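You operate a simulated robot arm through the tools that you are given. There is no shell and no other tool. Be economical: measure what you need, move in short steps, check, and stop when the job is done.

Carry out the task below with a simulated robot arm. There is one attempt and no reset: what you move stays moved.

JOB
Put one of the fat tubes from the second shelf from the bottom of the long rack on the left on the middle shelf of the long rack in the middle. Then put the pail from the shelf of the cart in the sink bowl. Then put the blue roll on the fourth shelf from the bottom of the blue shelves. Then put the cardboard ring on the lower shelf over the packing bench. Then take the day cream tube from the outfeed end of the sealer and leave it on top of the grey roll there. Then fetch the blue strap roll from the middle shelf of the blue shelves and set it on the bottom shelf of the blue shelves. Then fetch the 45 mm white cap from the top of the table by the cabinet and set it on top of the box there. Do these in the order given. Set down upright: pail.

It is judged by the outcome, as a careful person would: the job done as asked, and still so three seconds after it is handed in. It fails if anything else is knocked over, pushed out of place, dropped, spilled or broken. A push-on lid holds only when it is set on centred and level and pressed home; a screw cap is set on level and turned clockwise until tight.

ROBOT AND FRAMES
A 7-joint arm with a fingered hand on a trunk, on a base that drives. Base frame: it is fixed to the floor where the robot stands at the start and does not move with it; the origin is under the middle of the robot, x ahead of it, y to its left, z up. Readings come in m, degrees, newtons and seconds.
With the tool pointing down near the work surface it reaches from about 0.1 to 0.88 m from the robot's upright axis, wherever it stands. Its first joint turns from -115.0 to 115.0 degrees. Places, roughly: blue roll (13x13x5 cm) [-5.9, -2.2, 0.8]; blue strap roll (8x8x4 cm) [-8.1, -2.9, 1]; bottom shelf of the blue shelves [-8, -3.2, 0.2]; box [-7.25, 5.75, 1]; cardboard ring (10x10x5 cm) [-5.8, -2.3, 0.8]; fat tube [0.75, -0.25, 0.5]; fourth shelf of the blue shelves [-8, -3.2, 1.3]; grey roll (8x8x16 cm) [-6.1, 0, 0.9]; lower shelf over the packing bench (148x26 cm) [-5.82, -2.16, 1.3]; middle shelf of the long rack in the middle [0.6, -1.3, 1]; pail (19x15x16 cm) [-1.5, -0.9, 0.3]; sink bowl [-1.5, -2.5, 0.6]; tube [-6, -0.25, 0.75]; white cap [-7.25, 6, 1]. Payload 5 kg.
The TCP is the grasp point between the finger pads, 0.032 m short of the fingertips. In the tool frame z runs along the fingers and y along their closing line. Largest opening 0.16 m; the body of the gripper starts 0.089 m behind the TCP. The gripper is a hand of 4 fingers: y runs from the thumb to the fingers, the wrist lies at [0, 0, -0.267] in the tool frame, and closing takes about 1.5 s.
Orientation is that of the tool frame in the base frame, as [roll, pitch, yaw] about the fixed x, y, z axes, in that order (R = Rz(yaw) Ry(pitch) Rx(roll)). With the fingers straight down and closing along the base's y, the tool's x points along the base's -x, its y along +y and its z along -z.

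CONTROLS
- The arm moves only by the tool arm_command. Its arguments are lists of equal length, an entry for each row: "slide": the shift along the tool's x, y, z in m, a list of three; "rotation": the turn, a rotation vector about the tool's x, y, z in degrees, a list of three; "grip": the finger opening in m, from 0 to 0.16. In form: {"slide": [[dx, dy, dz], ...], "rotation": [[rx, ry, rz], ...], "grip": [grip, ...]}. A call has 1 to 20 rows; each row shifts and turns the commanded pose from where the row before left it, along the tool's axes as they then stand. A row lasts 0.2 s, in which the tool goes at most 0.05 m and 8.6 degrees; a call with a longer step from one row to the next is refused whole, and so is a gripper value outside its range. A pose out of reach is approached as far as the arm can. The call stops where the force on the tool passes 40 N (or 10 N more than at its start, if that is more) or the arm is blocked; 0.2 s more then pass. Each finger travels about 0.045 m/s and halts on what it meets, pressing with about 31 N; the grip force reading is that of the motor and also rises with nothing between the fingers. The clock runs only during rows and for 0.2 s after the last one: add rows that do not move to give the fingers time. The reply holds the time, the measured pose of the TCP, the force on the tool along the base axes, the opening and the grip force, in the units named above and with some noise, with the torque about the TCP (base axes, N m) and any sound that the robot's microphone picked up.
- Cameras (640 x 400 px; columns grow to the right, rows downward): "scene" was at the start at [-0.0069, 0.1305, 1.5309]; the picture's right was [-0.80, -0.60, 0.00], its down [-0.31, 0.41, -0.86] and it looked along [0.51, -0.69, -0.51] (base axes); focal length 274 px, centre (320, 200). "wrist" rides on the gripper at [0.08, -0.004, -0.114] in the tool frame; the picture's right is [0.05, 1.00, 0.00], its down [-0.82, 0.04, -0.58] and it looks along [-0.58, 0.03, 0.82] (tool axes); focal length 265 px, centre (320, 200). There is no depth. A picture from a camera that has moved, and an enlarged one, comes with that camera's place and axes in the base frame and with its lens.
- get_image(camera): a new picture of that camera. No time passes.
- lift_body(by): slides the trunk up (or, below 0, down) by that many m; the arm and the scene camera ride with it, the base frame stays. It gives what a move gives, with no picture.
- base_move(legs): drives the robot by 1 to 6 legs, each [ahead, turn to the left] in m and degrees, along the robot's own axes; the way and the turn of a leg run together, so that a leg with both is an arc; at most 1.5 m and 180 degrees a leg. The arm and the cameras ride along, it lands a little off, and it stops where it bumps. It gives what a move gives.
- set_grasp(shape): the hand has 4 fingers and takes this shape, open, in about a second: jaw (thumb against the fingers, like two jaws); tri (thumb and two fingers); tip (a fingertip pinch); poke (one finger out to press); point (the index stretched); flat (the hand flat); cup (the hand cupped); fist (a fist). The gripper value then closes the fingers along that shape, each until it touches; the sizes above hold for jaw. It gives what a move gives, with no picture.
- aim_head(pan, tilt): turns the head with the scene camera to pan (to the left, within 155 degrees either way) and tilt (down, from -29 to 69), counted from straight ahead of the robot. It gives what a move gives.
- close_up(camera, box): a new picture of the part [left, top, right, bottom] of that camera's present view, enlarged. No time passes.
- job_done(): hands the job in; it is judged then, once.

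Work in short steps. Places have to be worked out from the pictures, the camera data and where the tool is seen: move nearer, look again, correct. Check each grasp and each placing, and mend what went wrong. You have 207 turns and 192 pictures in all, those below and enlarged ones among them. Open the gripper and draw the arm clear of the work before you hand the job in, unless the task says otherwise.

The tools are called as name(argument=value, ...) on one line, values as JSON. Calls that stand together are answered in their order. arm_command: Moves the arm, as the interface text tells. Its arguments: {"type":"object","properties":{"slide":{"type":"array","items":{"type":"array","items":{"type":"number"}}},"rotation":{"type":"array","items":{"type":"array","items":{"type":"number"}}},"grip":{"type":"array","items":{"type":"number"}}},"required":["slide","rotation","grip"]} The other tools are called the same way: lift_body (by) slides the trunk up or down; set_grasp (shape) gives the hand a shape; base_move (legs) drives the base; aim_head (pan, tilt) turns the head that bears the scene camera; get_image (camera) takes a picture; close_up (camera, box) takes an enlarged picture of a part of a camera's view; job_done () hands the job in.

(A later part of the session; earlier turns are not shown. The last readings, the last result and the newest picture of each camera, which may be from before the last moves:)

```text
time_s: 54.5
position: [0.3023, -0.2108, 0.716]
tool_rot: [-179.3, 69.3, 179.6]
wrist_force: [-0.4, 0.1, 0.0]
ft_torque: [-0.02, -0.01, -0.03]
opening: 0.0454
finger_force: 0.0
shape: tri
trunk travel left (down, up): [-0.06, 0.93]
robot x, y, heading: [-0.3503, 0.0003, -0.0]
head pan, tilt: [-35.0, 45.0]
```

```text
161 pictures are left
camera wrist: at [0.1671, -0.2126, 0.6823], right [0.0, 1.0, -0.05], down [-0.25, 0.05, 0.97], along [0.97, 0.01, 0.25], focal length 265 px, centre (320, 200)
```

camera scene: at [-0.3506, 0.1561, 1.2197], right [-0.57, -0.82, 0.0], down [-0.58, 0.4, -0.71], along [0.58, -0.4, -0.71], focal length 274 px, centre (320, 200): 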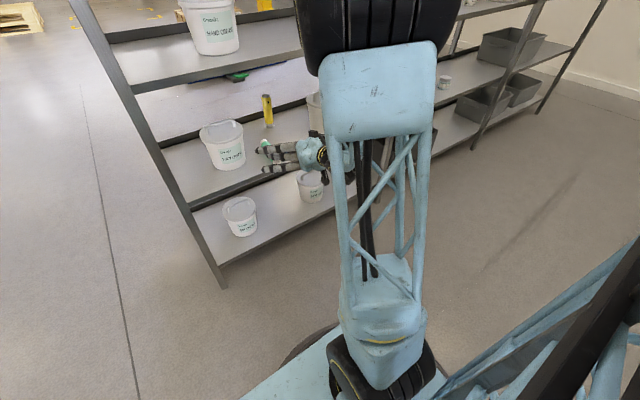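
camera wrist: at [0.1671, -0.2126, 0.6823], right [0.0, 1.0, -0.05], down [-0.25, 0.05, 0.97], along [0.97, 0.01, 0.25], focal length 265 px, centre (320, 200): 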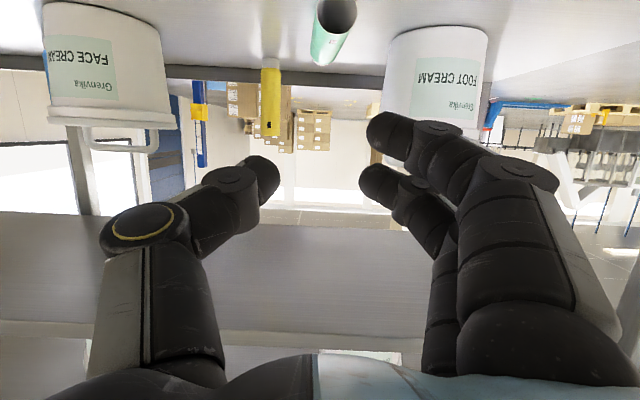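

The fingertips converge steeply, so slim things squirt toward the palm. I check the "fist" and "cup" shapes for an enveloping grasp.

set_grasp(shape="cup")

get_image(camera="wrist")

set_grasp(shape="fist")

get_image(camera="wrist")

```text
time_s: 55.4
position: [0.3017, -0.2105, 0.7163]
tool_rot: [-179.2, 69.4, 179.7]
wrist_force: [0.9, 0.3, 0.6]
ft_torque: [-0.02, -0.02, 0.03]
opening: 0.0599
finger_force: 0.1
shape: cup
trunk travel left (down, up): [-0.06, 0.93]
robot x, y, heading: [-0.3593, -0.001, 0.2]
head pan, tilt: [-35.0, 45.0]
```

```text
160 pictures are left
camera wrist: at [0.1671, -0.2126, 0.6823], right [0.0, 1.0, -0.05], down [-0.25, 0.05, 0.97], along [0.97, 0.01, 0.25], focal length 265 px, centre (320, 200)
```

wrist: 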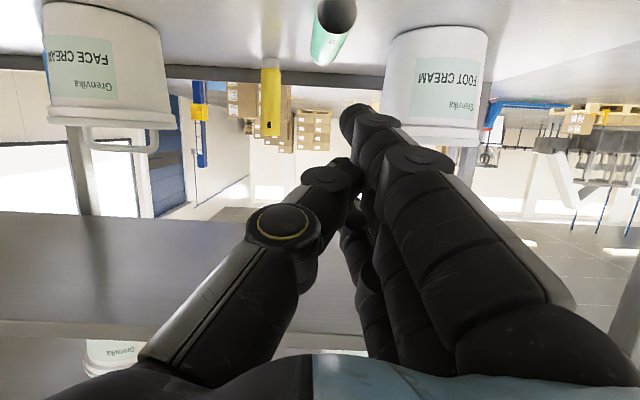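

```text
time_s: 56.3
position: [0.3016, -0.2106, 0.7161]
tool_rot: [-179.3, 69.3, 179.6]
wrist_force: [0.5, 0.1, -0.3]
ft_torque: [-0.04, 0.01, 0.03]
opening: 0.0
finger_force: 0.0
shape: fist
trunk travel left (down, up): [-0.06, 0.93]
robot x, y, heading: [-0.3531, -0.0011, 0.3]
head pan, tilt: [-35.0, 45.0]
```

```text
159 pictures are left
camera wrist: at [0.1671, -0.2126, 0.6823], right [0.0, 1.0, -0.05], down [-0.25, 0.05, 0.97], along [0.97, 0.01, 0.25], focal length 265 px, centre (320, 200)
```

wrist: 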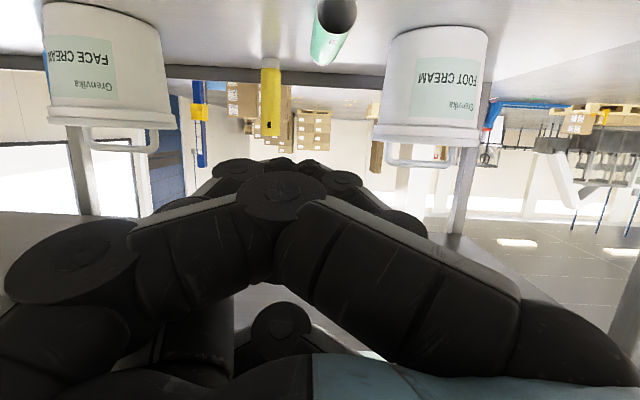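

Plan: grasp the lying tube with the jaw pitched ~50° down, pinching across its diameter (its axis along x), so the pads can't squirt it. I reshape to jaw and pitch down.

set_grasp(shape="jaw")

arm_command(slide=[[0, 0, 0], [0, 0, 0], [0, 0, 0], [0, 0, 0], [0, 0, 0], [0, 0, 0]], rotation=[[0, 7.4, 0], [0, 7.4, 0], [0, 7.4, 0], [0, 7.4, 0], [0, 0, 0], [0, 0, 0]], grip=[0.08, 0.08, 0.08, 0.08, 0.08, 0.08])

get_image(camera="wrist")

```text
time_s: 57.2
position: [0.3034, -0.211, 0.7153]
tool_rot: [-179.3, 69.3, 179.6]
wrist_force: [-0.4, 0.8, -0.3]
ft_torque: [0.0, 0.0, 0.04]
opening: 0.1598
finger_force: 0.0
shape: jaw
trunk travel left (down, up): [-0.06, 0.93]
robot x, y, heading: [-0.3567, -0.0024, 0.4]
head pan, tilt: [-35.0, 45.0]
```

```text
time_s: 58.6
position: [0.3024, -0.2107, 0.7161]
tool_rot: [-179.7, 39.6, 179.2]
wrist_force: [-0.6, -0.4, 0.4]
ft_torque: [-0.01, 0.04, 0.02]
opening: 0.081
finger_force: 0.1
shape: jaw
trunk travel left (down, up): [-0.06, 0.93]
robot x, y, heading: [-0.3581, 0.0009, 0.2]
head pan, tilt: [-35.0, 45.0]
```

```text
158 pictures are left
camera wrist: at [0.1674, -0.2123, 0.7536], right [-0.02, 1.0, -0.04], down [0.26, 0.04, 0.96], along [0.97, 0.01, -0.26], focal length 265 px, centre (320, 200)
```

wrist: 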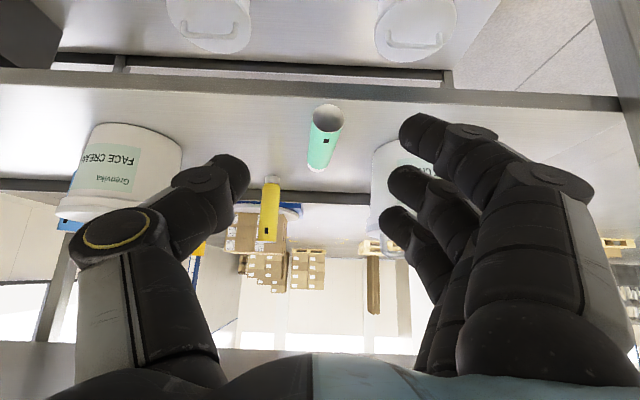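

Tube: near end x≈0.45, far end ≈0.60, y≈-0.205, diameter ≈4 cm. I lower the hand 6 cm, then drive over the tube.

arm_command(slide=[[0.02, 0.002, 0.0243], [0.02, 0.002, 0.0243], [0, 0, 0]], rotation=[[0, 0, 0], [0, 0, 0], [0, 0, 0]], grip=[0.08, 0.08, 0.08])

base_move(legs=[[0.213, 0]])

get_image(camera="wrist")

```text
time_s: 59.4
position: [0.3026, -0.2069, 0.6536]
tool_rot: [-179.8, 39.6, 179.2]
wrist_force: [0.4, -0.3, 0.1]
ft_torque: [0.01, 0.01, 0.0]
opening: 0.081
finger_force: 0.1
shape: jaw
trunk travel left (down, up): [-0.06, 0.93]
robot x, y, heading: [-0.3559, 0.0028, -0.1]
head pan, tilt: [-35.0, 45.0]
```

```text
time_s: 61.0
position: [0.5142, -0.2057, 0.6534]
tool_rot: [-179.8, 39.8, 179.4]
wrist_force: [0.7, 0.3, 0.1]
ft_torque: [-0.02, -0.03, 0.01]
opening: 0.0811
finger_force: 0.0
shape: jaw
trunk travel left (down, up): [-0.06, 0.93]
robot x, y, heading: [-0.1423, -0.0007, 0.3]
head pan, tilt: [-35.0, 45.0]
```

```text
157 pictures are left
camera wrist: at [0.3793, -0.2071, 0.691], right [-0.02, 1.0, -0.04], down [0.26, 0.04, 0.96], along [0.97, 0.01, -0.26], focal length 265 px, centre (320, 200)
```

wrist: 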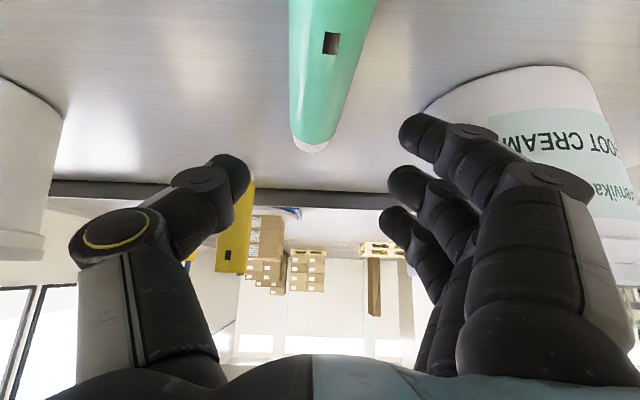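

Hand straddles the tube. Lower the trunk 5 cm and close.

lift_body(by=-0.05)

get_image(camera="wrist")

arm_command(slide=[[0, 0, 0], [0, 0, 0], [0, 0, 0], [0, 0, 0], [0, 0, 0], [0, 0, 0], [0, 0, 0], [0, 0, 0]], rotation=[[0, 0, 0], [0, 0, 0], [0, 0, 0], [0, 0, 0], [0, 0, 0], [0, 0, 0], [0, 0, 0], [0, 0, 0]], grip=[0.06, 0.05, 0.04, 0.03, 0.02, 0.02, 0.02, 0.02])

get_image(camera="wrist")

```text
time_s: 61.9
position: [0.5133, -0.2053, 0.6027]
tool_rot: [-179.7, 39.7, 179.2]
wrist_force: [-0.4, 0.1, -0.6]
ft_torque: [0.0, 0.01, -0.01]
opening: 0.0809
finger_force: 0.1
shape: jaw
trunk travel left (down, up): [-0.01, 0.98]
robot x, y, heading: [-0.1453, 0.0024, -0.0]
head pan, tilt: [-35.0, 45.0]
```

```text
156 pictures are left
camera wrist: at [0.3794, -0.2071, 0.641], right [-0.02, 1.0, -0.04], down [0.26, 0.04, 0.96], along [0.97, 0.01, -0.26], focal length 265 px, centre (320, 200)
```

wrist: 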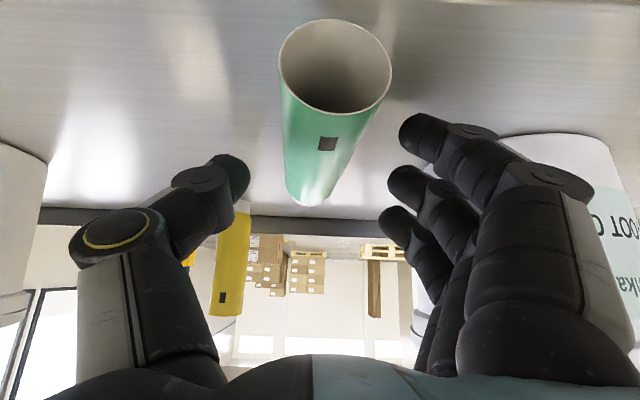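

```text
time_s: 63.7
position: [0.5133, -0.2059, 0.6035]
tool_rot: [-179.6, 39.7, 179.2]
wrist_force: [0.8, -1.0, 2.9]
ft_torque: [-0.03, -0.15, -0.14]
opening: 0.0179
finger_force: 30.7
shape: jaw
trunk travel left (down, up): [-0.01, 0.98]
robot x, y, heading: [-0.1439, 0.0003, 0.1]
head pan, tilt: [-35.0, 45.0]
```

```text
155 pictures are left
camera wrist: at [0.3794, -0.2074, 0.6413], right [-0.02, 1.0, -0.04], down [0.26, 0.04, 0.96], along [0.97, 0.01, -0.26], focal length 265 px, centre (320, 200)
```

wrist: 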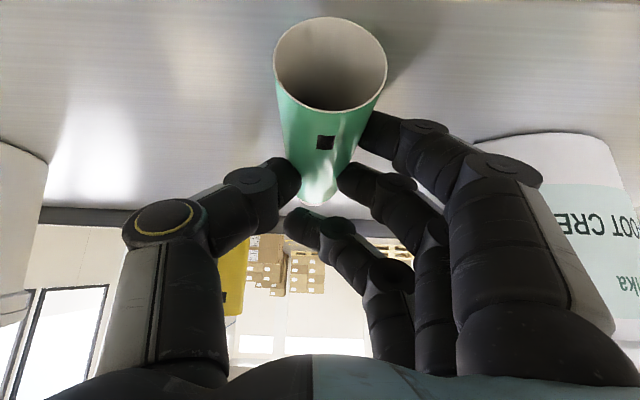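

Gripped: thumb and two fingers pinch the tube. Lifting 3 cm by trunk to test.

lift_body(by=0.03)

get_image(camera="wrist")

```text
time_s: 64.5
position: [0.5136, -0.2055, 0.6332]
tool_rot: [-179.7, 39.6, 179.2]
wrist_force: [-0.9, 0.7, 0.3]
ft_torque: [-0.01, -0.02, 0.01]
opening: 0.0098
finger_force: 31.2
shape: jaw
trunk travel left (down, up): [-0.04, 0.95]
robot x, y, heading: [-0.1422, -0.0024, -0.1]
head pan, tilt: [-35.0, 45.0]
```

```text
154 pictures are left
camera wrist: at [0.3793, -0.207, 0.6708], right [-0.02, 1.0, -0.04], down [0.26, 0.04, 0.96], along [0.97, 0.01, -0.26], focal length 265 px, centre (320, 200)
```

wrist: 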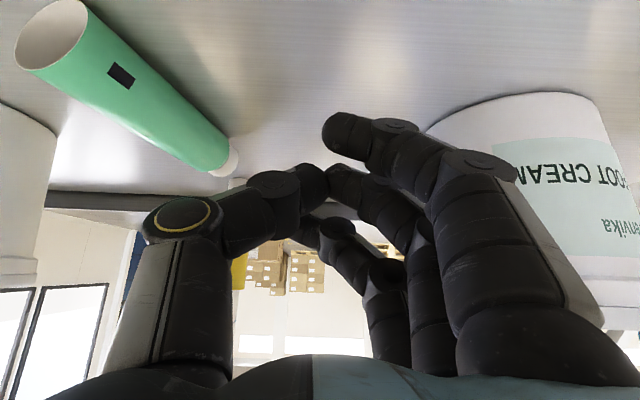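

The tube rolled out to the right, now lying near (0.55, -0.31) at ~13° yaw. A better way: come steeply from above with the fingers closing under it so it is cradled. I raise, back off and re-look.

lift_body(by=0.07)

base_move(legs=[[-0.26, 0]])

arm_command(slide=[[0, -0.03, 0], [0, -0.03, 0], [0, -0.03, 0], [0, 0, 0], [0, 0, 0]], rotation=[[0, 6, 0], [0, 7, 0], [0, 7, 0], [0, 0, 0], [0, 0, 0]], grip=[0.07, 0.07, 0.07, 0.07, 0.07])

get_image(camera="wrist")

get_image(camera="scene")

```text
time_s: 65.6
position: [0.5125, -0.2047, 0.7018]
tool_rot: [-179.6, 39.7, 179.1]
wrist_force: [0.6, 0.3, -0.7]
ft_torque: [-0.01, -0.03, -0.01]
opening: 0.0095
finger_force: 31.3
shape: jaw
trunk travel left (down, up): [-0.11, 0.88]
robot x, y, heading: [-0.146, 0.0, -0.1]
head pan, tilt: [-35.0, 45.0]
```

```text
time_s: 67.5
position: [0.2511, -0.2076, 0.704]
tool_rot: [-179.6, 39.7, 179.1]
wrist_force: [0.1, 0.2, 0.3]
ft_torque: [0.01, -0.03, -0.01]
opening: 0.0098
finger_force: 31.2
shape: jaw
trunk travel left (down, up): [-0.11, 0.88]
robot x, y, heading: [-0.4111, -0.0002, 0.1]
head pan, tilt: [-35.0, 45.0]
```

```text
time_s: 68.7
position: [0.2497, -0.2962, 0.705]
tool_rot: [-179.8, 19.6, 179.0]
wrist_force: [0.8, 0.4, 0.3]
ft_torque: [0.04, -0.03, 0.04]
opening: 0.0695
finger_force: 0.0
shape: jaw
trunk travel left (down, up): [-0.11, 0.88]
robot x, y, heading: [-0.407, -0.0027, 0.2]
head pan, tilt: [-35.0, 45.0]
```

```text
153 pictures are left
camera wrist: at [0.1352, -0.298, 0.7851], right [-0.03, 1.0, -0.02], down [0.57, 0.03, 0.82], along [0.82, 0.01, -0.58], focal length 265 px, centre (320, 200)
```

wrist: 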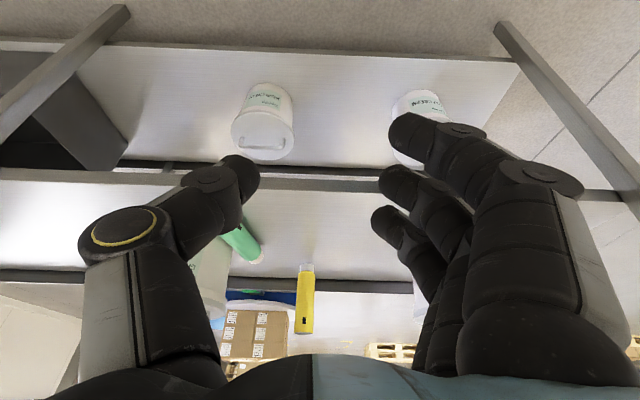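

```text
152 pictures are left
camera scene: at [-0.4015, 0.1561, 1.2697], right [-0.57, -0.82, 0.0], down [-0.58, 0.4, -0.71], along [0.58, -0.4, -0.71], focal length 274 px, centre (320, 200)
```

scene: 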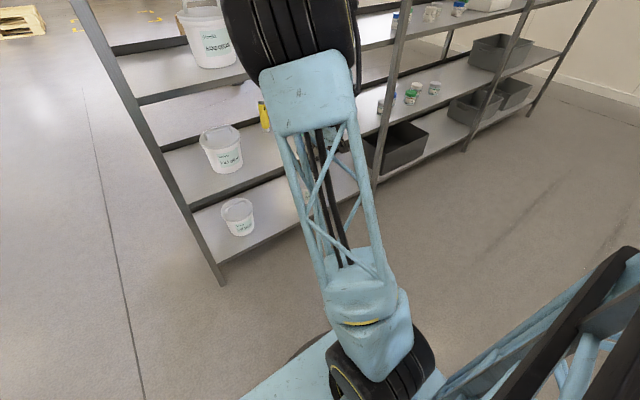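

The tube kept rolling to the right, toward the FACE CREAM pail. I move the hand right for an unobstructed look.

arm_command(slide=[[0, -0.04, 0], [0, -0.04, 0], [0, -0.04, 0], [0, -0.04, 0], [0, 0, 0]], rotation=[[0, 0, 0], [0, 0, 0], [0, 0, 0], [0, 0, 0], [0, 0, 0]], grip=[0.12, 0.16, 0.16, 0.16, 0.16])

get_image(camera="wrist")

```text
time_s: 69.8
position: [0.2462, -0.4572, 0.7045]
tool_rot: [-179.8, 19.7, 178.9]
wrist_force: [0.3, 0.2, 0.8]
ft_torque: [0.0, -0.05, 0.0]
opening: 0.1599
finger_force: 0.0
shape: jaw
trunk travel left (down, up): [-0.11, 0.88]
robot x, y, heading: [-0.4052, 0.001, 0.2]
head pan, tilt: [-35.0, 45.0]
```

```text
151 pictures are left
camera wrist: at [0.132, -0.4593, 0.7857], right [-0.03, 1.0, -0.02], down [0.57, 0.03, 0.82], along [0.82, 0.01, -0.57], focal length 265 px, centre (320, 200)
```

wrist: 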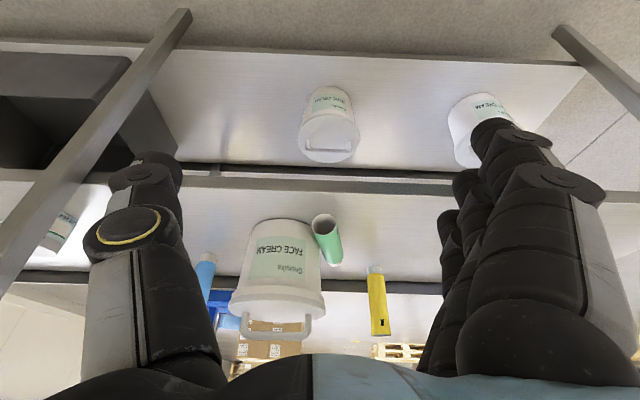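

The tube rests against the pail, so a pinch across it is blocked on that side. Its open end faces me: I can pinch its wall with the thumb inside. For that the hand should be flipped (camera up), so I test rolling it 180°.

arm_command(slide=[[0, 0, 0], [0, 0, 0], [0, 0, 0], [0, 0, 0], [0, 0, 0], [0, 0, 0], [0, 0, 0], [0, 0, 0], [0, 0, 0], [0, 0, 0], [0, 0, 0]], rotation=[[0, 0, 8.2], [0, 0, 8.2], [0, 0, 8.2], [0, 0, 8.2], [0, 0, 8.2], [0, 0, 8.2], [0, 0, 8.2], [0, 0, 8.2], [0, 0, 8.2], [0, 0, 8.2], [0, 0, 8.2]], grip=[0.16, 0.16, 0.16, 0.16, 0.16, 0.16, 0.16, 0.16, 0.16, 0.16, 0.16])

```text
time_s: 72.2
position: [0.247, -0.4562, 0.7033]
tool_rot: [160.3, 0.0, 88.6]
wrist_force: [0.5, 0.5, 0.3]
ft_torque: [-0.01, 0.01, -0.03]
opening: 0.1599
finger_force: 0.0
shape: jaw
trunk travel left (down, up): [-0.11, 0.88]
robot x, y, heading: [-0.4053, -0.0004, 0.2]
head pan, tilt: [-35.0, 45.0]
```

arm_command(slide=[[0, 0, 0], [0, 0, 0], [0, 0, 0], [0, 0, 0], [0, 0, 0], [0, 0, 0], [0, 0, 0], [0, 0, 0], [0, 0, 0], [0, 0, 0], [0, 0, 0]], rotation=[[0, 0, 8.2], [0, 0, 8.2], [0, 0, 8.2], [0, 0, 8.2], [0, 0, 8.2], [0, 0, 8.2], [0, 0, 8.2], [0, 0, 8.2], [0, 0, 8.2], [0, 0, 8.2], [0, 0, 8.2]], grip=[0.16, 0.16, 0.16, 0.16, 0.16, 0.16, 0.16, 0.16, 0.16, 0.16, 0.16])

get_image(camera="wrist")

```text
time_s: 74.7
position: [0.2399, -0.4622, 0.7024]
tool_rot: [177.1, -19.4, 6.9]
wrist_force: [-0.9, -0.5, 2.5]
ft_torque: [0.0, -0.05, 0.0]
opening: 0.1599
finger_force: 0.1
shape: jaw
out of reach, approached as far as the arm can: row 10, 11
trunk travel left (down, up): [-0.11, 0.88]
robot x, y, heading: [-0.4051, -0.002, -0.0]
head pan, tilt: [-35.0, 45.0]
```

```text
150 pictures are left
camera wrist: at [0.2769, -0.4478, 0.8376], right [0.15, -0.99, 0.06], down [-0.95, -0.13, 0.27], along [-0.26, -0.1, -0.96], focal length 265 px, centre (320, 200)
```

wrist: 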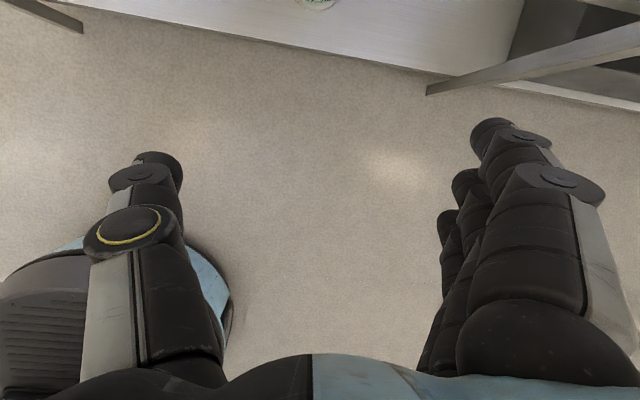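

Nearly flipped (7° short, which even suits the tube's yaw). Now I pitch the hand forward to ~15° below horizontal.

arm_command(slide=[[0, 0, 0], [0, 0, 0], [0, 0, 0], [0, 0, 0], [0, 0, 0], [0, 0, 0], [0, 0, 0], [0, 0, 0]], rotation=[[0, 7.9, 0], [0, 7.9, 0], [0, 7.9, 0], [0, 7.9, 0], [0, 7.9, 0], [0, 7.9, 0], [0, 7.9, 0], [0, 0, 0]], grip=[0.16, 0.16, 0.16, 0.16, 0.16, 0.16, 0.16, 0.16])

get_image(camera="wrist")

get_image(camera="scene")

```text
time_s: 76.5
position: [0.2409, -0.463, 0.7003]
tool_rot: [170.0, -74.6, 15.6]
wrist_force: [-0.9, 0.2, -0.6]
ft_torque: [-0.03, 0.01, -0.03]
opening: 0.1601
finger_force: 0.0
shape: jaw
trunk travel left (down, up): [-0.11, 0.88]
robot x, y, heading: [-0.4149, 0.0018, 0.3]
head pan, tilt: [-35.0, 45.0]
```

```text
149 pictures are left
camera wrist: at [0.1513, -0.4628, 0.8093], right [0.12, -0.99, 0.1], down [-0.76, -0.15, -0.63], along [0.64, 0.0, -0.77], focal length 265 px, centre (320, 200)
```

wrist: 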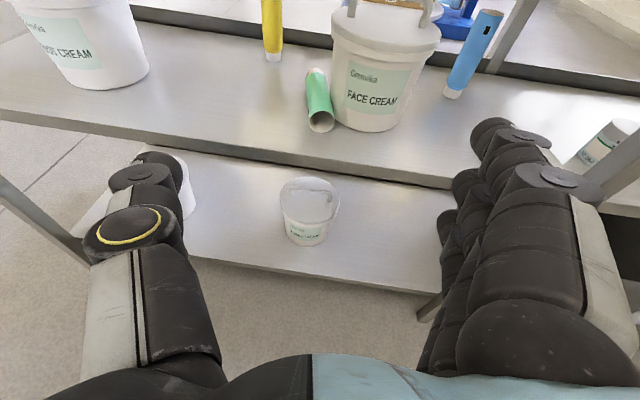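

```text
148 pictures are left
camera scene: at [-0.4015, 0.1559, 1.2697], right [-0.57, -0.82, 0.0], down [-0.58, 0.4, -0.71], along [0.58, -0.4, -0.71], focal length 274 px, centre (320, 200)
```

scene: 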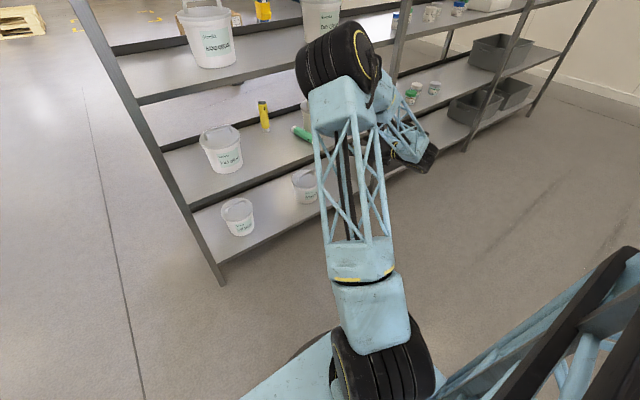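

The view is upright now, with the tube's open end facing the hand. I'll use "tri" (no low finger): pinch the near end of the tube and pull it out from beside the pail. First align yaw and lower the trunk.

set_grasp(shape="tri")

arm_command(slide=[[0, -0.008, 0], [0, 0, 0], [0, 0, 0], [0, 0, 0], [0, 0, 0], [0, 0, 0]], rotation=[[5.2, 0.3, 1.3], [0, 0, 0], [0, 0, 0], [0, 0, 0], [0, 0, 0], [0, 0, 0]], grip=[0.08, 0.07, 0.07, 0.07, 0.07, 0.07])

lift_body(by=-0.1)

base_move(legs=[[0.17, 0]])

get_image(camera="wrist")

```text
time_s: 77.3
position: [0.2409, -0.4618, 0.7008]
tool_rot: [170.3, -74.5, 15.5]
wrist_force: [0.9, 0.7, -0.5]
ft_torque: [0.03, -0.03, -0.02]
opening: 0.1598
finger_force: 0.2
shape: tri
trunk travel left (down, up): [-0.11, 0.88]
robot x, y, heading: [-0.407, 0.001, 0.2]
head pan, tilt: [-35.0, 45.0]
```

```text
time_s: 78.8
position: [0.2396, -0.4551, 0.7009]
tool_rot: [-180.0, -74.9, 10.7]
wrist_force: [0.4, 0.8, -0.8]
ft_torque: [0.0, 0.0, 0.04]
opening: 0.0706
finger_force: 0.1
shape: tri
trunk travel left (down, up): [-0.11, 0.88]
robot x, y, heading: [-0.4073, 0.0042, 0.0]
head pan, tilt: [-35.0, 45.0]
```

```text
time_s: 80.1
position: [0.2389, -0.4551, 0.6002]
tool_rot: [-179.8, -74.9, 10.7]
wrist_force: [-0.7, 0.0, 0.2]
ft_torque: [0.02, 0.02, 0.01]
opening: 0.0709
finger_force: 0.0
shape: tri
trunk travel left (down, up): [-0.01, 0.98]
robot x, y, heading: [-0.4069, -0.0015, 0.2]
head pan, tilt: [-35.0, 45.0]
```

```text
time_s: 81.5
position: [0.4107, -0.4552, 0.5998]
tool_rot: [-179.9, -74.9, 10.6]
wrist_force: [0.0, -0.5, 0.7]
ft_torque: [0.0, 0.01, -0.03]
opening: 0.071
finger_force: 0.0
shape: tri
trunk travel left (down, up): [-0.01, 0.98]
robot x, y, heading: [-0.2367, 0.0001, -0.1]
head pan, tilt: [-35.0, 45.0]
```

```text
147 pictures are left
camera wrist: at [0.3218, -0.4678, 0.7087], right [0.2, -0.98, 0.05], down [-0.75, -0.18, -0.64], along [0.63, 0.09, -0.77], focal length 265 px, centre (320, 200)
```

wrist: 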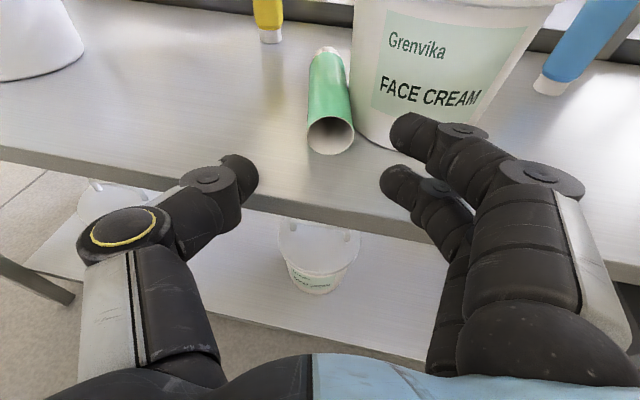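

Near end centre ≈(0.502, -0.447), yaw ≈11.7°. Advance so the tips overlap the end by ~1 cm, with narrower opening, staying clear of the pail.

arm_command(slide=[[0.0007, 0.0015, 0.0], [0.0007, 0.0015, 0.024], [0.0007, 0.0015, 0.024], [0, 0, 0.0253], [0, 0, 0], [0, 0, 0]], rotation=[[0, 0, 0], [0, 0, 0], [0, 0, 0], [0, 0, 0], [0, 0, 0], [0, 0, 0]], grip=[0.056, 0.056, 0.056, 0.056, 0.056, 0.056])

get_image(camera="wrist")

```text
time_s: 83.0
position: [0.4797, -0.4461, 0.5847]
tool_rot: [179.6, -75.1, 11.2]
wrist_force: [-8.4, 4.4, 18.4]
ft_torque: [-2.2, 0.1, -1.12]
opening: 0.0563
finger_force: 0.1
shape: tri
trunk travel left (down, up): [-0.01, 0.98]
robot x, y, heading: [-0.2382, 0.0021, 0.1]
head pan, tilt: [-35.0, 45.0]
```

```text
146 pictures are left
camera wrist: at [0.3916, -0.4583, 0.693], right [0.2, -0.98, 0.05], down [-0.75, -0.19, -0.64], along [0.63, 0.09, -0.77], focal length 265 px, centre (320, 200)
```

wrist: 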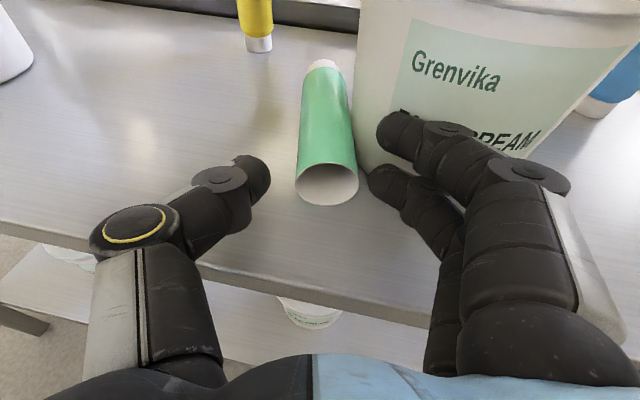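

Force of 18 N: the folded third finger seems to rest on the shelf edge. I ease up 7 mm and then close gently.

arm_command(slide=[[0.007, -0.002, 0], [0, 0, 0], [0, 0, 0], [0, 0, 0], [0, 0, 0], [0, 0, 0], [0, 0, 0]], rotation=[[0, 0, 0], [0, 0, 0], [0, 0, 0], [0, 0, 0], [0, 0, 0], [0, 0, 0], [0, 0, 0]], grip=[0.056, 0.05, 0.044, 0.038, 0.03, 0.025, 0.025])

get_image(camera="wrist")

```text
time_s: 84.5
position: [0.4822, -0.4441, 0.5893]
tool_rot: [-179.9, -74.9, 10.7]
wrist_force: [0.3, -0.2, 1.6]
ft_torque: [0.02, -0.02, 0.0]
opening: 0.0175
finger_force: 6.7
shape: tri
trunk travel left (down, up): [-0.01, 0.98]
robot x, y, heading: [-0.2341, -0.0013, -0.4]
head pan, tilt: [-35.0, 45.0]
```

```text
145 pictures are left
camera wrist: at [0.3938, -0.4564, 0.6981], right [0.2, -0.98, 0.05], down [-0.75, -0.18, -0.64], along [0.63, 0.09, -0.77], focal length 265 px, centre (320, 200)
```

wrist: 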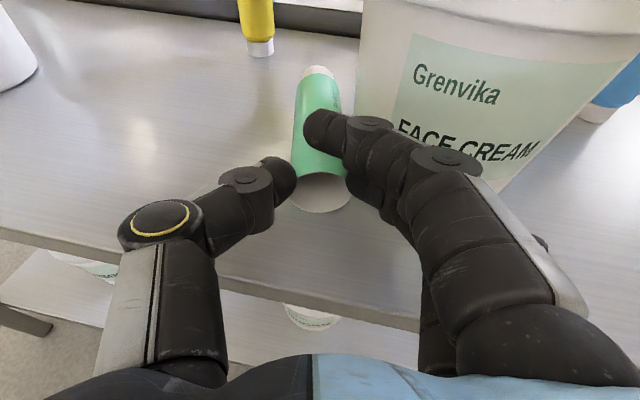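

The end is pinched and the tube left the pail. Now pull back 5 cm with a firm squeeze.

arm_command(slide=[[0, 0, 0], [0, 0, 0], [0, 0, -0.012], [0, 0, -0.012], [0, 0, -0.012], [0, 0, -0.012], [0, 0, 0]], rotation=[[0, 0, 0], [0, 0, 0], [0, 0, 0], [0, 0, 0], [0, 0, 0], [0, 0, 0], [0, 0, 0]], grip=[0.01, 0.01, 0.01, 0.01, 0.01, 0.01, 0.01])

get_image(camera="wrist")

```text
time_s: 86.2
position: [0.437, -0.4537, 0.6015]
tool_rot: [-179.9, -74.9, 10.6]
wrist_force: [0.1, 0.5, 0.4]
ft_torque: [-0.03, 0.0, 0.01]
opening: 0.0054
finger_force: 30.9
shape: tri
trunk travel left (down, up): [-0.01, 0.98]
robot x, y, heading: [-0.2358, 0.0003, -0.1]
head pan, tilt: [-35.0, 45.0]
```

```text
144 pictures are left
camera wrist: at [0.3484, -0.465, 0.7108], right [0.2, -0.98, 0.05], down [-0.75, -0.18, -0.64], along [0.63, 0.09, -0.77], focal length 265 px, centre (320, 200)
```

wrist: 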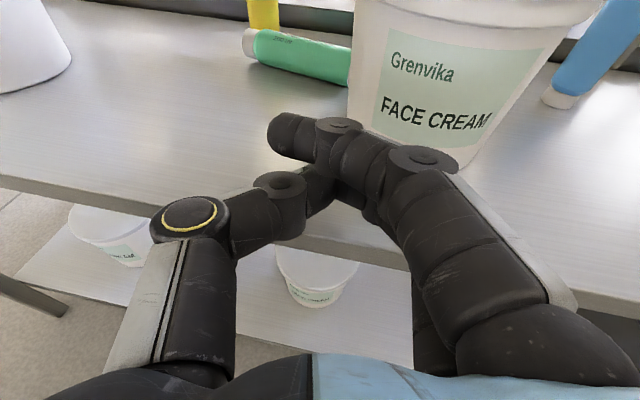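

The tube slipped off and rolled crosswise to about (0.68, -0.38), touching near the yellow tube. I'll roll it back toward the front gently by hooking behind it: raise, pitch the closed hand 45° down and extend over it.

lift_body(by=0.09)

arm_command(slide=[[0, 0, 0], [0, 0, 0], [0, 0, 0], [0, 0, 0], [0.028, -0.005, 0.028], [0.028, -0.005, 0.028], [0.028, -0.005, 0.028], [0, 0, 0]], rotation=[[-2.5, -7.5, 0], [-2.5, -7.5, 0], [0, -7.5, 0], [0, -7.5, 0], [0, 0, 0], [0, 0, 0], [0, 0, 0], [0, 0, 0]], grip=[0, 0, 0, 0, 0, 0, 0, 0])

get_image(camera="wrist")

get_image(camera="scene")

```text
time_s: 87.4
position: [0.4365, -0.4523, 0.6928]
tool_rot: [-179.9, -74.9, 10.6]
wrist_force: [0.6, 0.0, 0.1]
ft_torque: [-0.01, 0.02, -0.02]
opening: 0.0052
finger_force: 30.7
shape: tri
trunk travel left (down, up): [-0.1, 0.89]
robot x, y, heading: [-0.2373, 0.0002, 0.1]
head pan, tilt: [-35.0, 45.0]
```

```text
time_s: 89.2
position: [0.5538, -0.4257, 0.6909]
tool_rot: [177.3, -44.9, 8.0]
wrist_force: [-1.5, -0.1, 0.2]
ft_torque: [-0.07, 0.04, -0.09]
opening: 0.0052
finger_force: 31.1
shape: tri
trunk travel left (down, up): [-0.1, 0.89]
robot x, y, heading: [-0.236, -0.0053, 0.1]
head pan, tilt: [-35.0, 45.0]
```

```text
143 pictures are left
camera wrist: at [0.5289, -0.4195, 0.8298], right [0.14, -0.99, 0.07], down [-0.97, -0.15, -0.17], along [0.17, -0.04, -0.98], focal length 265 px, centre (320, 200)
```

wrist: 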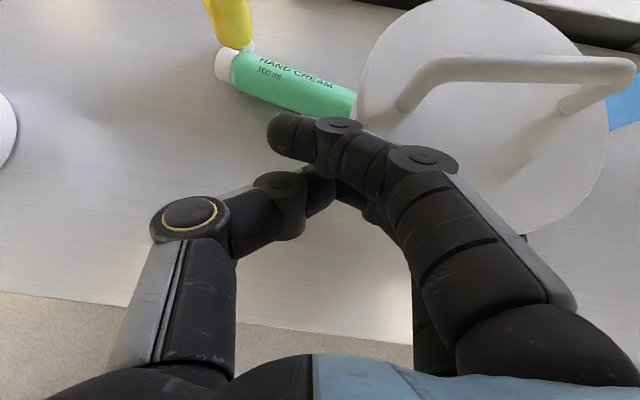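

```text
142 pictures are left
camera scene: at [-0.2303, 0.1561, 1.2597], right [-0.57, -0.82, 0.0], down [-0.58, 0.41, -0.71], along [0.58, -0.41, -0.71], focal length 274 px, centre (320, 200)
```

scene: 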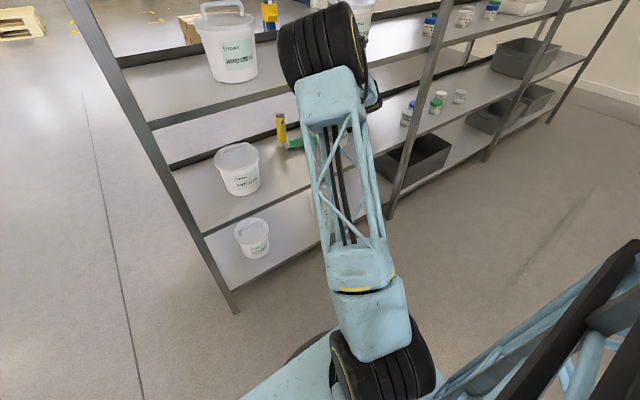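

The green tube lies along y at x≈0.69, nearly touching the yellow one. A slim single finger is safer for hooking behind it: I try the "poke" shape and turn the hand's yaw to come from the left, away from the pail.

set_grasp(shape="poke")

arm_command(slide=[[0.01, -0.02, -0.01], [0.01, -0.02, -0.01], [0, -0.02, 0], [0, 0, 0]], rotation=[[-5.83, -0.4, 5.85], [-5.83, -0.4, 5.85], [-5.83, -0.4, 5.85], [-5.83, -0.4, 5.85]], grip=[0, 0, 0, 0])

get_image(camera="wrist")

```text
time_s: 90.1
position: [0.553, -0.4262, 0.6906]
tool_rot: [177.3, -44.9, 7.9]
wrist_force: [0.2, -0.9, -0.1]
ft_torque: [-0.01, -0.01, 0.02]
opening: 0.0
finger_force: 0.0
shape: poke
trunk travel left (down, up): [-0.1, 0.89]
robot x, y, heading: [-0.2388, -0.0002, -0.1]
head pan, tilt: [-35.0, 45.0]
```

```text
time_s: 90.8
position: [0.5769, -0.4226, 0.6902]
tool_rot: [169.2, -49.2, 1.7]
wrist_force: [-4.1, 3.4, 16.3]
ft_torque: [-0.42, -0.56, -0.1]
opening: 0.0526
finger_force: 0.2
shape: jaw
out of reach, approached as far as the arm can: row 2, 3
trunk travel left (down, up): [-0.1, 0.89]
robot x, y, heading: [-0.2374, 0.0009, 0.2]
head pan, tilt: [-35.0, 45.0]
stopped in row 3: the force on the tool passed its limit at 62 N (the readings are from after the stop); the commanded pose is now the measured one
```

```text
141 pictures are left
camera wrist: at [0.5446, -0.3973, 0.8248], right [-0.08, -0.98, 0.16], down [-0.97, 0.04, -0.24], along [0.23, -0.18, -0.96], focal length 265 px, centre (320, 200)
```

wrist: 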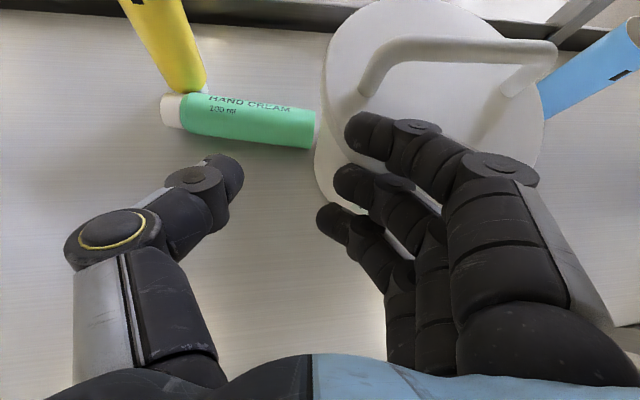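

A finger pushed against the pail (it shifted maybe 2 cm). I immediately move the hand left and up, away from it.

arm_command(slide=[[0.0, -0.02, -0.02], [0.0, -0.03, -0.02], [0, -0.03, 0], [0, 0, 0]], rotation=[[0, 0, 0], [0, 0, 0], [0, 0, 0], [0, 0, 0]], grip=[0.05, 0.03, 0.0, 0.0])

get_image(camera="wrist")

get_image(camera="scene")

```text
time_s: 91.8
position: [0.5555, -0.3361, 0.7021]
tool_rot: [169.4, -49.0, 1.6]
wrist_force: [0.2, -0.1, 0.1]
ft_torque: [0.0, -0.03, -0.02]
opening: 0.0
finger_force: 0.0
shape: tri
trunk travel left (down, up): [-0.1, 0.89]
robot x, y, heading: [-0.2386, -0.0003, 0.0]
head pan, tilt: [-35.0, 45.0]
```

```text
140 pictures are left
camera wrist: at [0.5239, -0.3115, 0.8372], right [-0.08, -0.98, 0.16], down [-0.97, 0.04, -0.24], along [0.23, -0.17, -0.96], focal length 265 px, centre (320, 200)
```

wrist: 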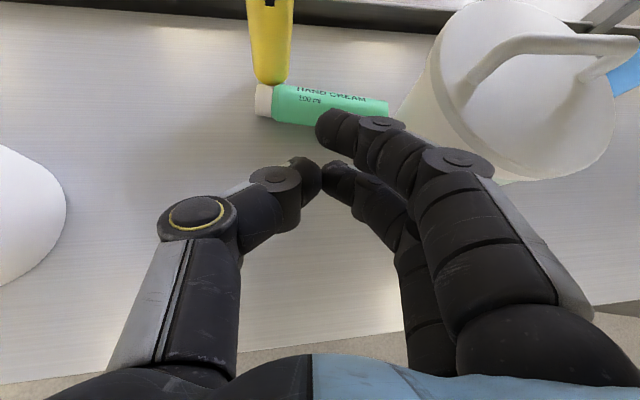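

```text
139 pictures are left
camera scene: at [-0.2301, 0.1562, 1.2597], right [-0.57, -0.82, 0.0], down [-0.58, 0.41, -0.71], along [0.58, -0.41, -0.71], focal length 274 px, centre (320, 200)
```

scene: 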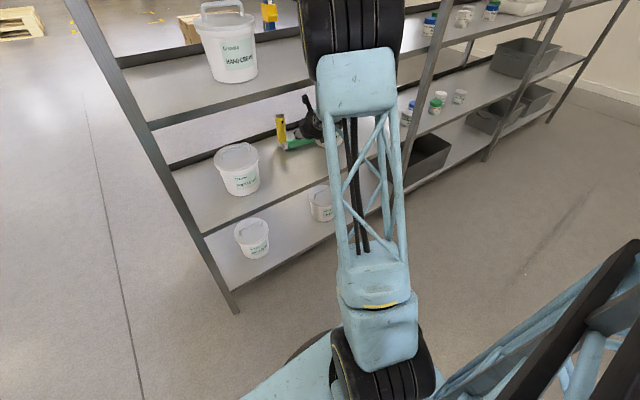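

Pail seems only slightly displaced. New approach: turn the hand to yaw −30°, hover just behind the tube's crest, and wedge down behind it so it rolls a little toward the front. First rotate and drive in 6 cm.

arm_command(slide=[[0, 0, 0], [0, 0, 0], [0, 0, 0], [0, 0, 0]], rotation=[[-4.53, -0.3, 6.8], [-4.53, -0.3, 6.8], [-4.53, -0.3, 6.8], [0, 0, 0]], grip=[0, 0, 0, 0])

base_move(legs=[[0.06, 0]])

get_image(camera="wrist")

```text
time_s: 92.8
position: [0.5557, -0.3368, 0.7022]
tool_rot: [179.8, -50.0, -30.0]
wrist_force: [0.4, 0.6, 0.3]
ft_torque: [0.0, 0.0, 0.01]
opening: 0.0
finger_force: 30.9
shape: tri
trunk travel left (down, up): [-0.1, 0.89]
robot x, y, heading: [-0.232, 0.0004, -0.0]
head pan, tilt: [-35.0, 45.0]
```

```text
time_s: 94.0
position: [0.6082, -0.3387, 0.6959]
tool_rot: [179.5, -49.4, -30.0]
wrist_force: [-0.1, 0.7, -0.4]
ft_torque: [0.04, 0.02, 0.01]
opening: 0.0
finger_force: 30.7
shape: tri
trunk travel left (down, up): [-0.1, 0.89]
robot x, y, heading: [-0.177, -0.0009, 0.0]
head pan, tilt: [-35.0, 45.0]
stopped in leg 1: the robot was blocked; the commanded pose is now the measured one
```

```text
138 pictures are left
camera wrist: at [0.5818, -0.3171, 0.8322], right [-0.48, -0.88, 0.04], down [-0.86, 0.45, -0.24], along [0.19, -0.15, -0.97], focal length 265 px, centre (320, 200)
```

wrist: 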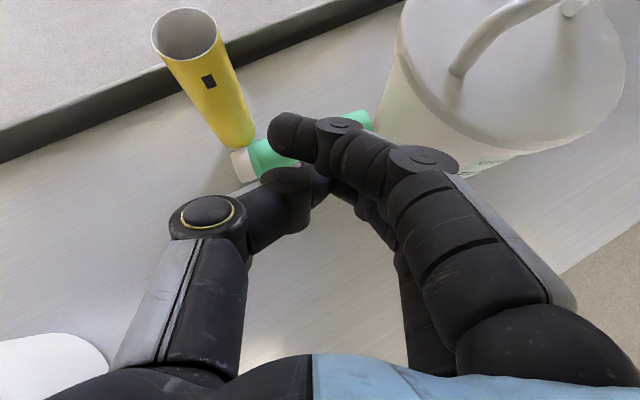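

The forearm touched the shelf above. I back 2 cm, lower the trunk so that the wrist passes beneath it, and then advance over the tube with 1 cm clearance.

base_move(legs=[[-0.03, 0]])

lift_body(by=-0.058)

base_move(legs=[[0.06, 0]])

get_image(camera="wrist")

```text
time_s: 94.8
position: [0.5794, -0.3395, 0.6963]
tool_rot: [179.7, -49.3, -30.1]
wrist_force: [-0.1, -0.1, 0.8]
ft_torque: [0.0, -0.03, 0.03]
opening: 0.0002
finger_force: 30.8
shape: tri
trunk travel left (down, up): [-0.1, 0.89]
robot x, y, heading: [-0.2099, -0.0009, -0.3]
head pan, tilt: [-35.0, 45.0]
```

```text
time_s: 95.8
position: [0.5791, -0.3391, 0.6391]
tool_rot: [179.6, -49.4, -30.1]
wrist_force: [-0.3, 0.3, 0.0]
ft_torque: [-0.01, 0.0, 0.01]
opening: 0.0
finger_force: 31.1
shape: tri
trunk travel left (down, up): [-0.042, 0.948]
robot x, y, heading: [-0.2085, 0.0006, -0.2]
head pan, tilt: [-35.0, 45.0]
```

```text
time_s: 96.8
position: [0.638, -0.3379, 0.6374]
tool_rot: [179.6, -49.4, -30.2]
wrist_force: [-0.2, 1.2, -0.1]
ft_torque: [0.0, -0.01, -0.02]
opening: 0.0
finger_force: 31.0
shape: tri
trunk travel left (down, up): [-0.042, 0.948]
robot x, y, heading: [-0.1419, -0.0011, -0.5]
head pan, tilt: [-35.0, 45.0]
```

```text
137 pictures are left
camera wrist: at [0.6115, -0.3178, 0.7745], right [-0.48, -0.88, 0.04], down [-0.86, 0.45, -0.24], along [0.19, -0.15, -0.97], focal length 265 px, centre (320, 200)
```

wrist: 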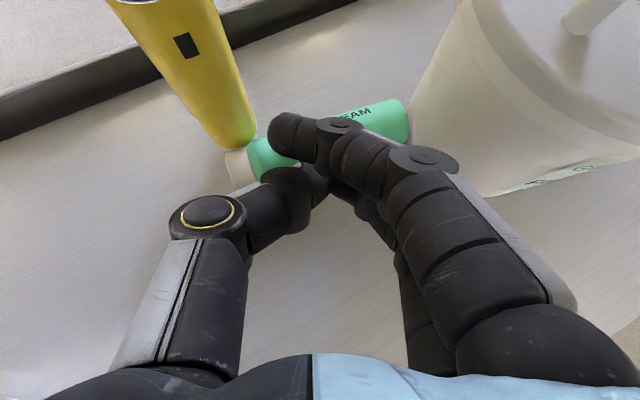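

Clear over the tube. Shift to the hover point just behind its crest.

arm_command(slide=[[0.0122, 0.0057, 0.0161], [0.0122, 0.0057, 0.0161], [0.0122, 0.0057, 0.0161], [0, 0, 0]], rotation=[[0, 0, 0], [0, 0, 0], [0, 0, 0], [0, 0, 0]], grip=[0, 0, 0, 0])

get_image(camera="wrist")

```text
time_s: 97.8
position: [0.6661, -0.3756, 0.6267]
tool_rot: [179.1, -48.7, -29.8]
wrist_force: [-0.6, -0.8, 0.1]
ft_torque: [-0.03, 0.0, -0.04]
opening: 0.0
finger_force: 31.1
shape: tri
trunk travel left (down, up): [-0.042, 0.948]
robot x, y, heading: [-0.1489, -0.0008, -0.3]
head pan, tilt: [-35.0, 45.0]
```

```text
136 pictures are left
camera wrist: at [0.642, -0.3544, 0.7642], right [-0.48, -0.88, 0.05], down [-0.86, 0.45, -0.23], along [0.18, -0.15, -0.97], focal length 265 px, centre (320, 200)
```

wrist: 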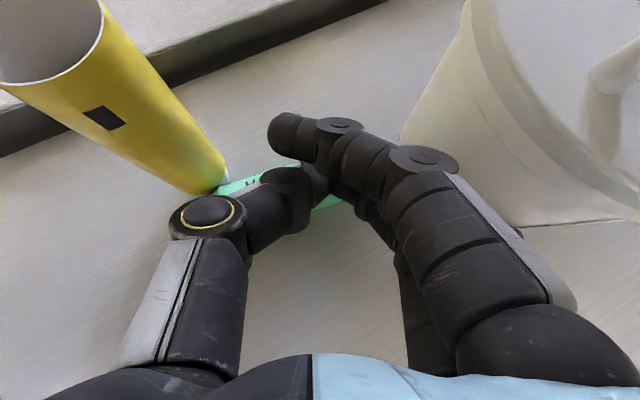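

Going further behind would crowd the yellow tube. Instead I press lightly on the tube's crest and roll it toward me; first descend to contact.

arm_command(slide=[[-0.0023, 0, 0.0019], [-0.0023, 0, 0.0019], [-0.0023, 0, 0.0019]], rotation=[[0, 0, 0], [0, 0, 0], [0, 0, 0]], grip=[0, 0, 0])

```text
time_s: 98.6
position: [0.6685, -0.3717, 0.6262]
tool_rot: [179.2, -49.1, -29.7]
wrist_force: [-1.5, 1.3, 0.0]
ft_torque: [-0.01, 0.02, -0.17]
opening: 0.0
finger_force: 31.4
shape: tri
trunk travel left (down, up): [-0.042, 0.948]
robot x, y, heading: [-0.149, 0.0007, -0.1]
head pan, tilt: [-35.0, 45.0]
```

lift_body(by=-0.01)

get_image(camera="wrist")

get_image(camera="scene")

```text
time_s: 99.2
position: [0.6797, -0.3931, 0.6141]
tool_rot: [179.9, -49.2, -31.0]
wrist_force: [12.4, 10.1, 9.4]
ft_torque: [-0.38, 1.38, -1.09]
opening: 0.0
finger_force: 30.7
shape: tri
trunk travel left (down, up): [-0.032, 0.958]
robot x, y, heading: [-0.1469, 0.0005, -0.2]
head pan, tilt: [-35.0, 45.0]
```

```text
135 pictures are left
camera wrist: at [0.6536, -0.3736, 0.7506], right [-0.49, -0.87, 0.04], down [-0.85, 0.46, -0.24], along [0.19, -0.15, -0.97], focal length 265 px, centre (320, 200)
```

wrist: 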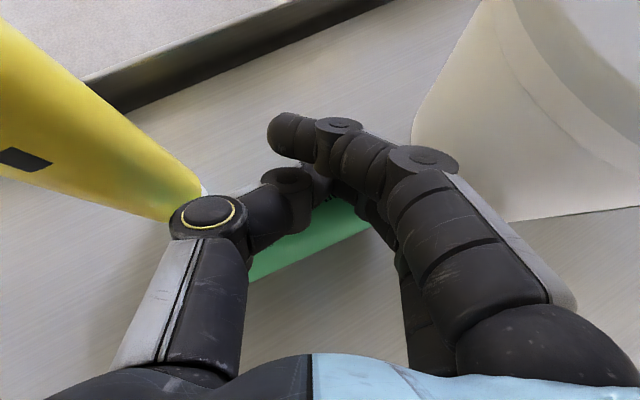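

```text
134 pictures are left
camera scene: at [-0.1377, 0.1475, 1.1948], right [-0.58, -0.81, -0.01], down [-0.58, 0.42, -0.7], along [0.57, -0.41, -0.71], focal length 274 px, centre (320, 200)
```

scene: 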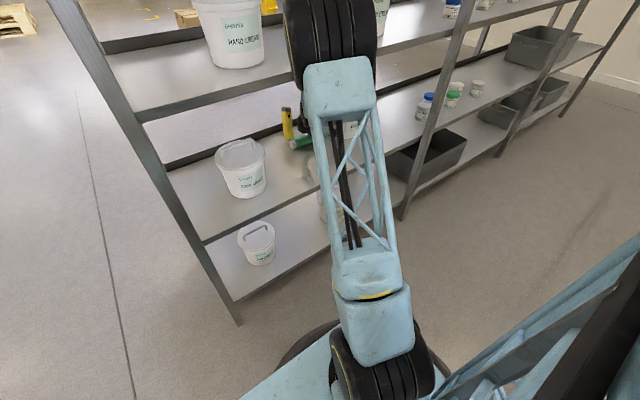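

The tips wedged down behind the tube and it rolled ~3 cm toward me. Lower 1 cm more and pull back slowly 4 cm.

lift_body(by=-0.01)

arm_command(slide=[[-0.0028, 0.0025, -0.0033], [-0.0028, 0.0025, -0.0033], [-0.0028, 0.0025, -0.0033], [-0.0028, 0.0025, -0.0033], [-0.0028, 0.0025, -0.0033], [-0.0028, 0.0025, -0.0033], [-0.0028, 0.0025, -0.0033], [-0.0028, 0.0025, -0.0033]], rotation=[[0, 0, 0], [0, 0, 0], [0, 0, 0], [0, 0, 0], [0, 0, 0], [0, 0, 0], [0, 0, 0], [0, 0, 0]], grip=[0, 0, 0, 0, 0, 0, 0, 0])

get_image(camera="wrist")

```text
time_s: 99.8
position: [0.6825, -0.3853, 0.6072]
tool_rot: [179.6, -49.6, -30.2]
wrist_force: [1.6, 1.4, 4.6]
ft_torque: [-0.04, -0.08, 0.04]
opening: 0.0
finger_force: 30.6
shape: tri
trunk travel left (down, up): [-0.022, 0.968]
robot x, y, heading: [-0.1492, -0.0, -0.0]
head pan, tilt: [-35.0, 45.0]
```

```text
time_s: 100.9
position: [0.6624, -0.3837, 0.6126]
tool_rot: [179.6, -50.0, -30.0]
wrist_force: [0.9, -0.8, 9.9]
ft_torque: [-0.29, -0.15, 0.0]
opening: 0.0
finger_force: 30.9
shape: tri
trunk travel left (down, up): [-0.022, 0.968]
robot x, y, heading: [-0.1496, -0.0018, -0.1]
head pan, tilt: [-35.0, 45.0]
stopped in row 5: the force on the tool passed its limit at 41 N (the readings are from after the stop); the commanded pose is now the measured one
```

```text
133 pictures are left
camera wrist: at [0.6335, -0.3627, 0.7478], right [-0.48, -0.88, 0.04], down [-0.86, 0.45, -0.26], along [0.2, -0.16, -0.97], focal length 265 px, centre (320, 200)
```

wrist: 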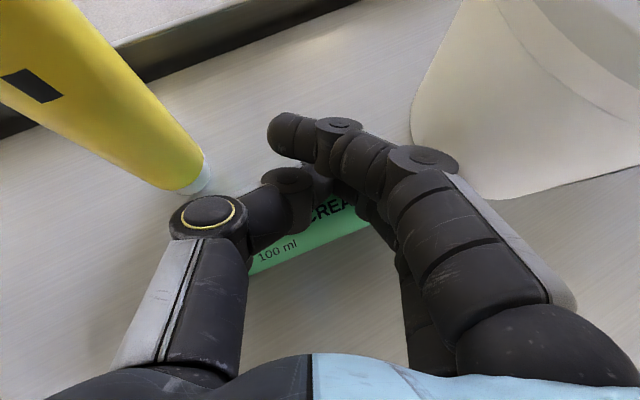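

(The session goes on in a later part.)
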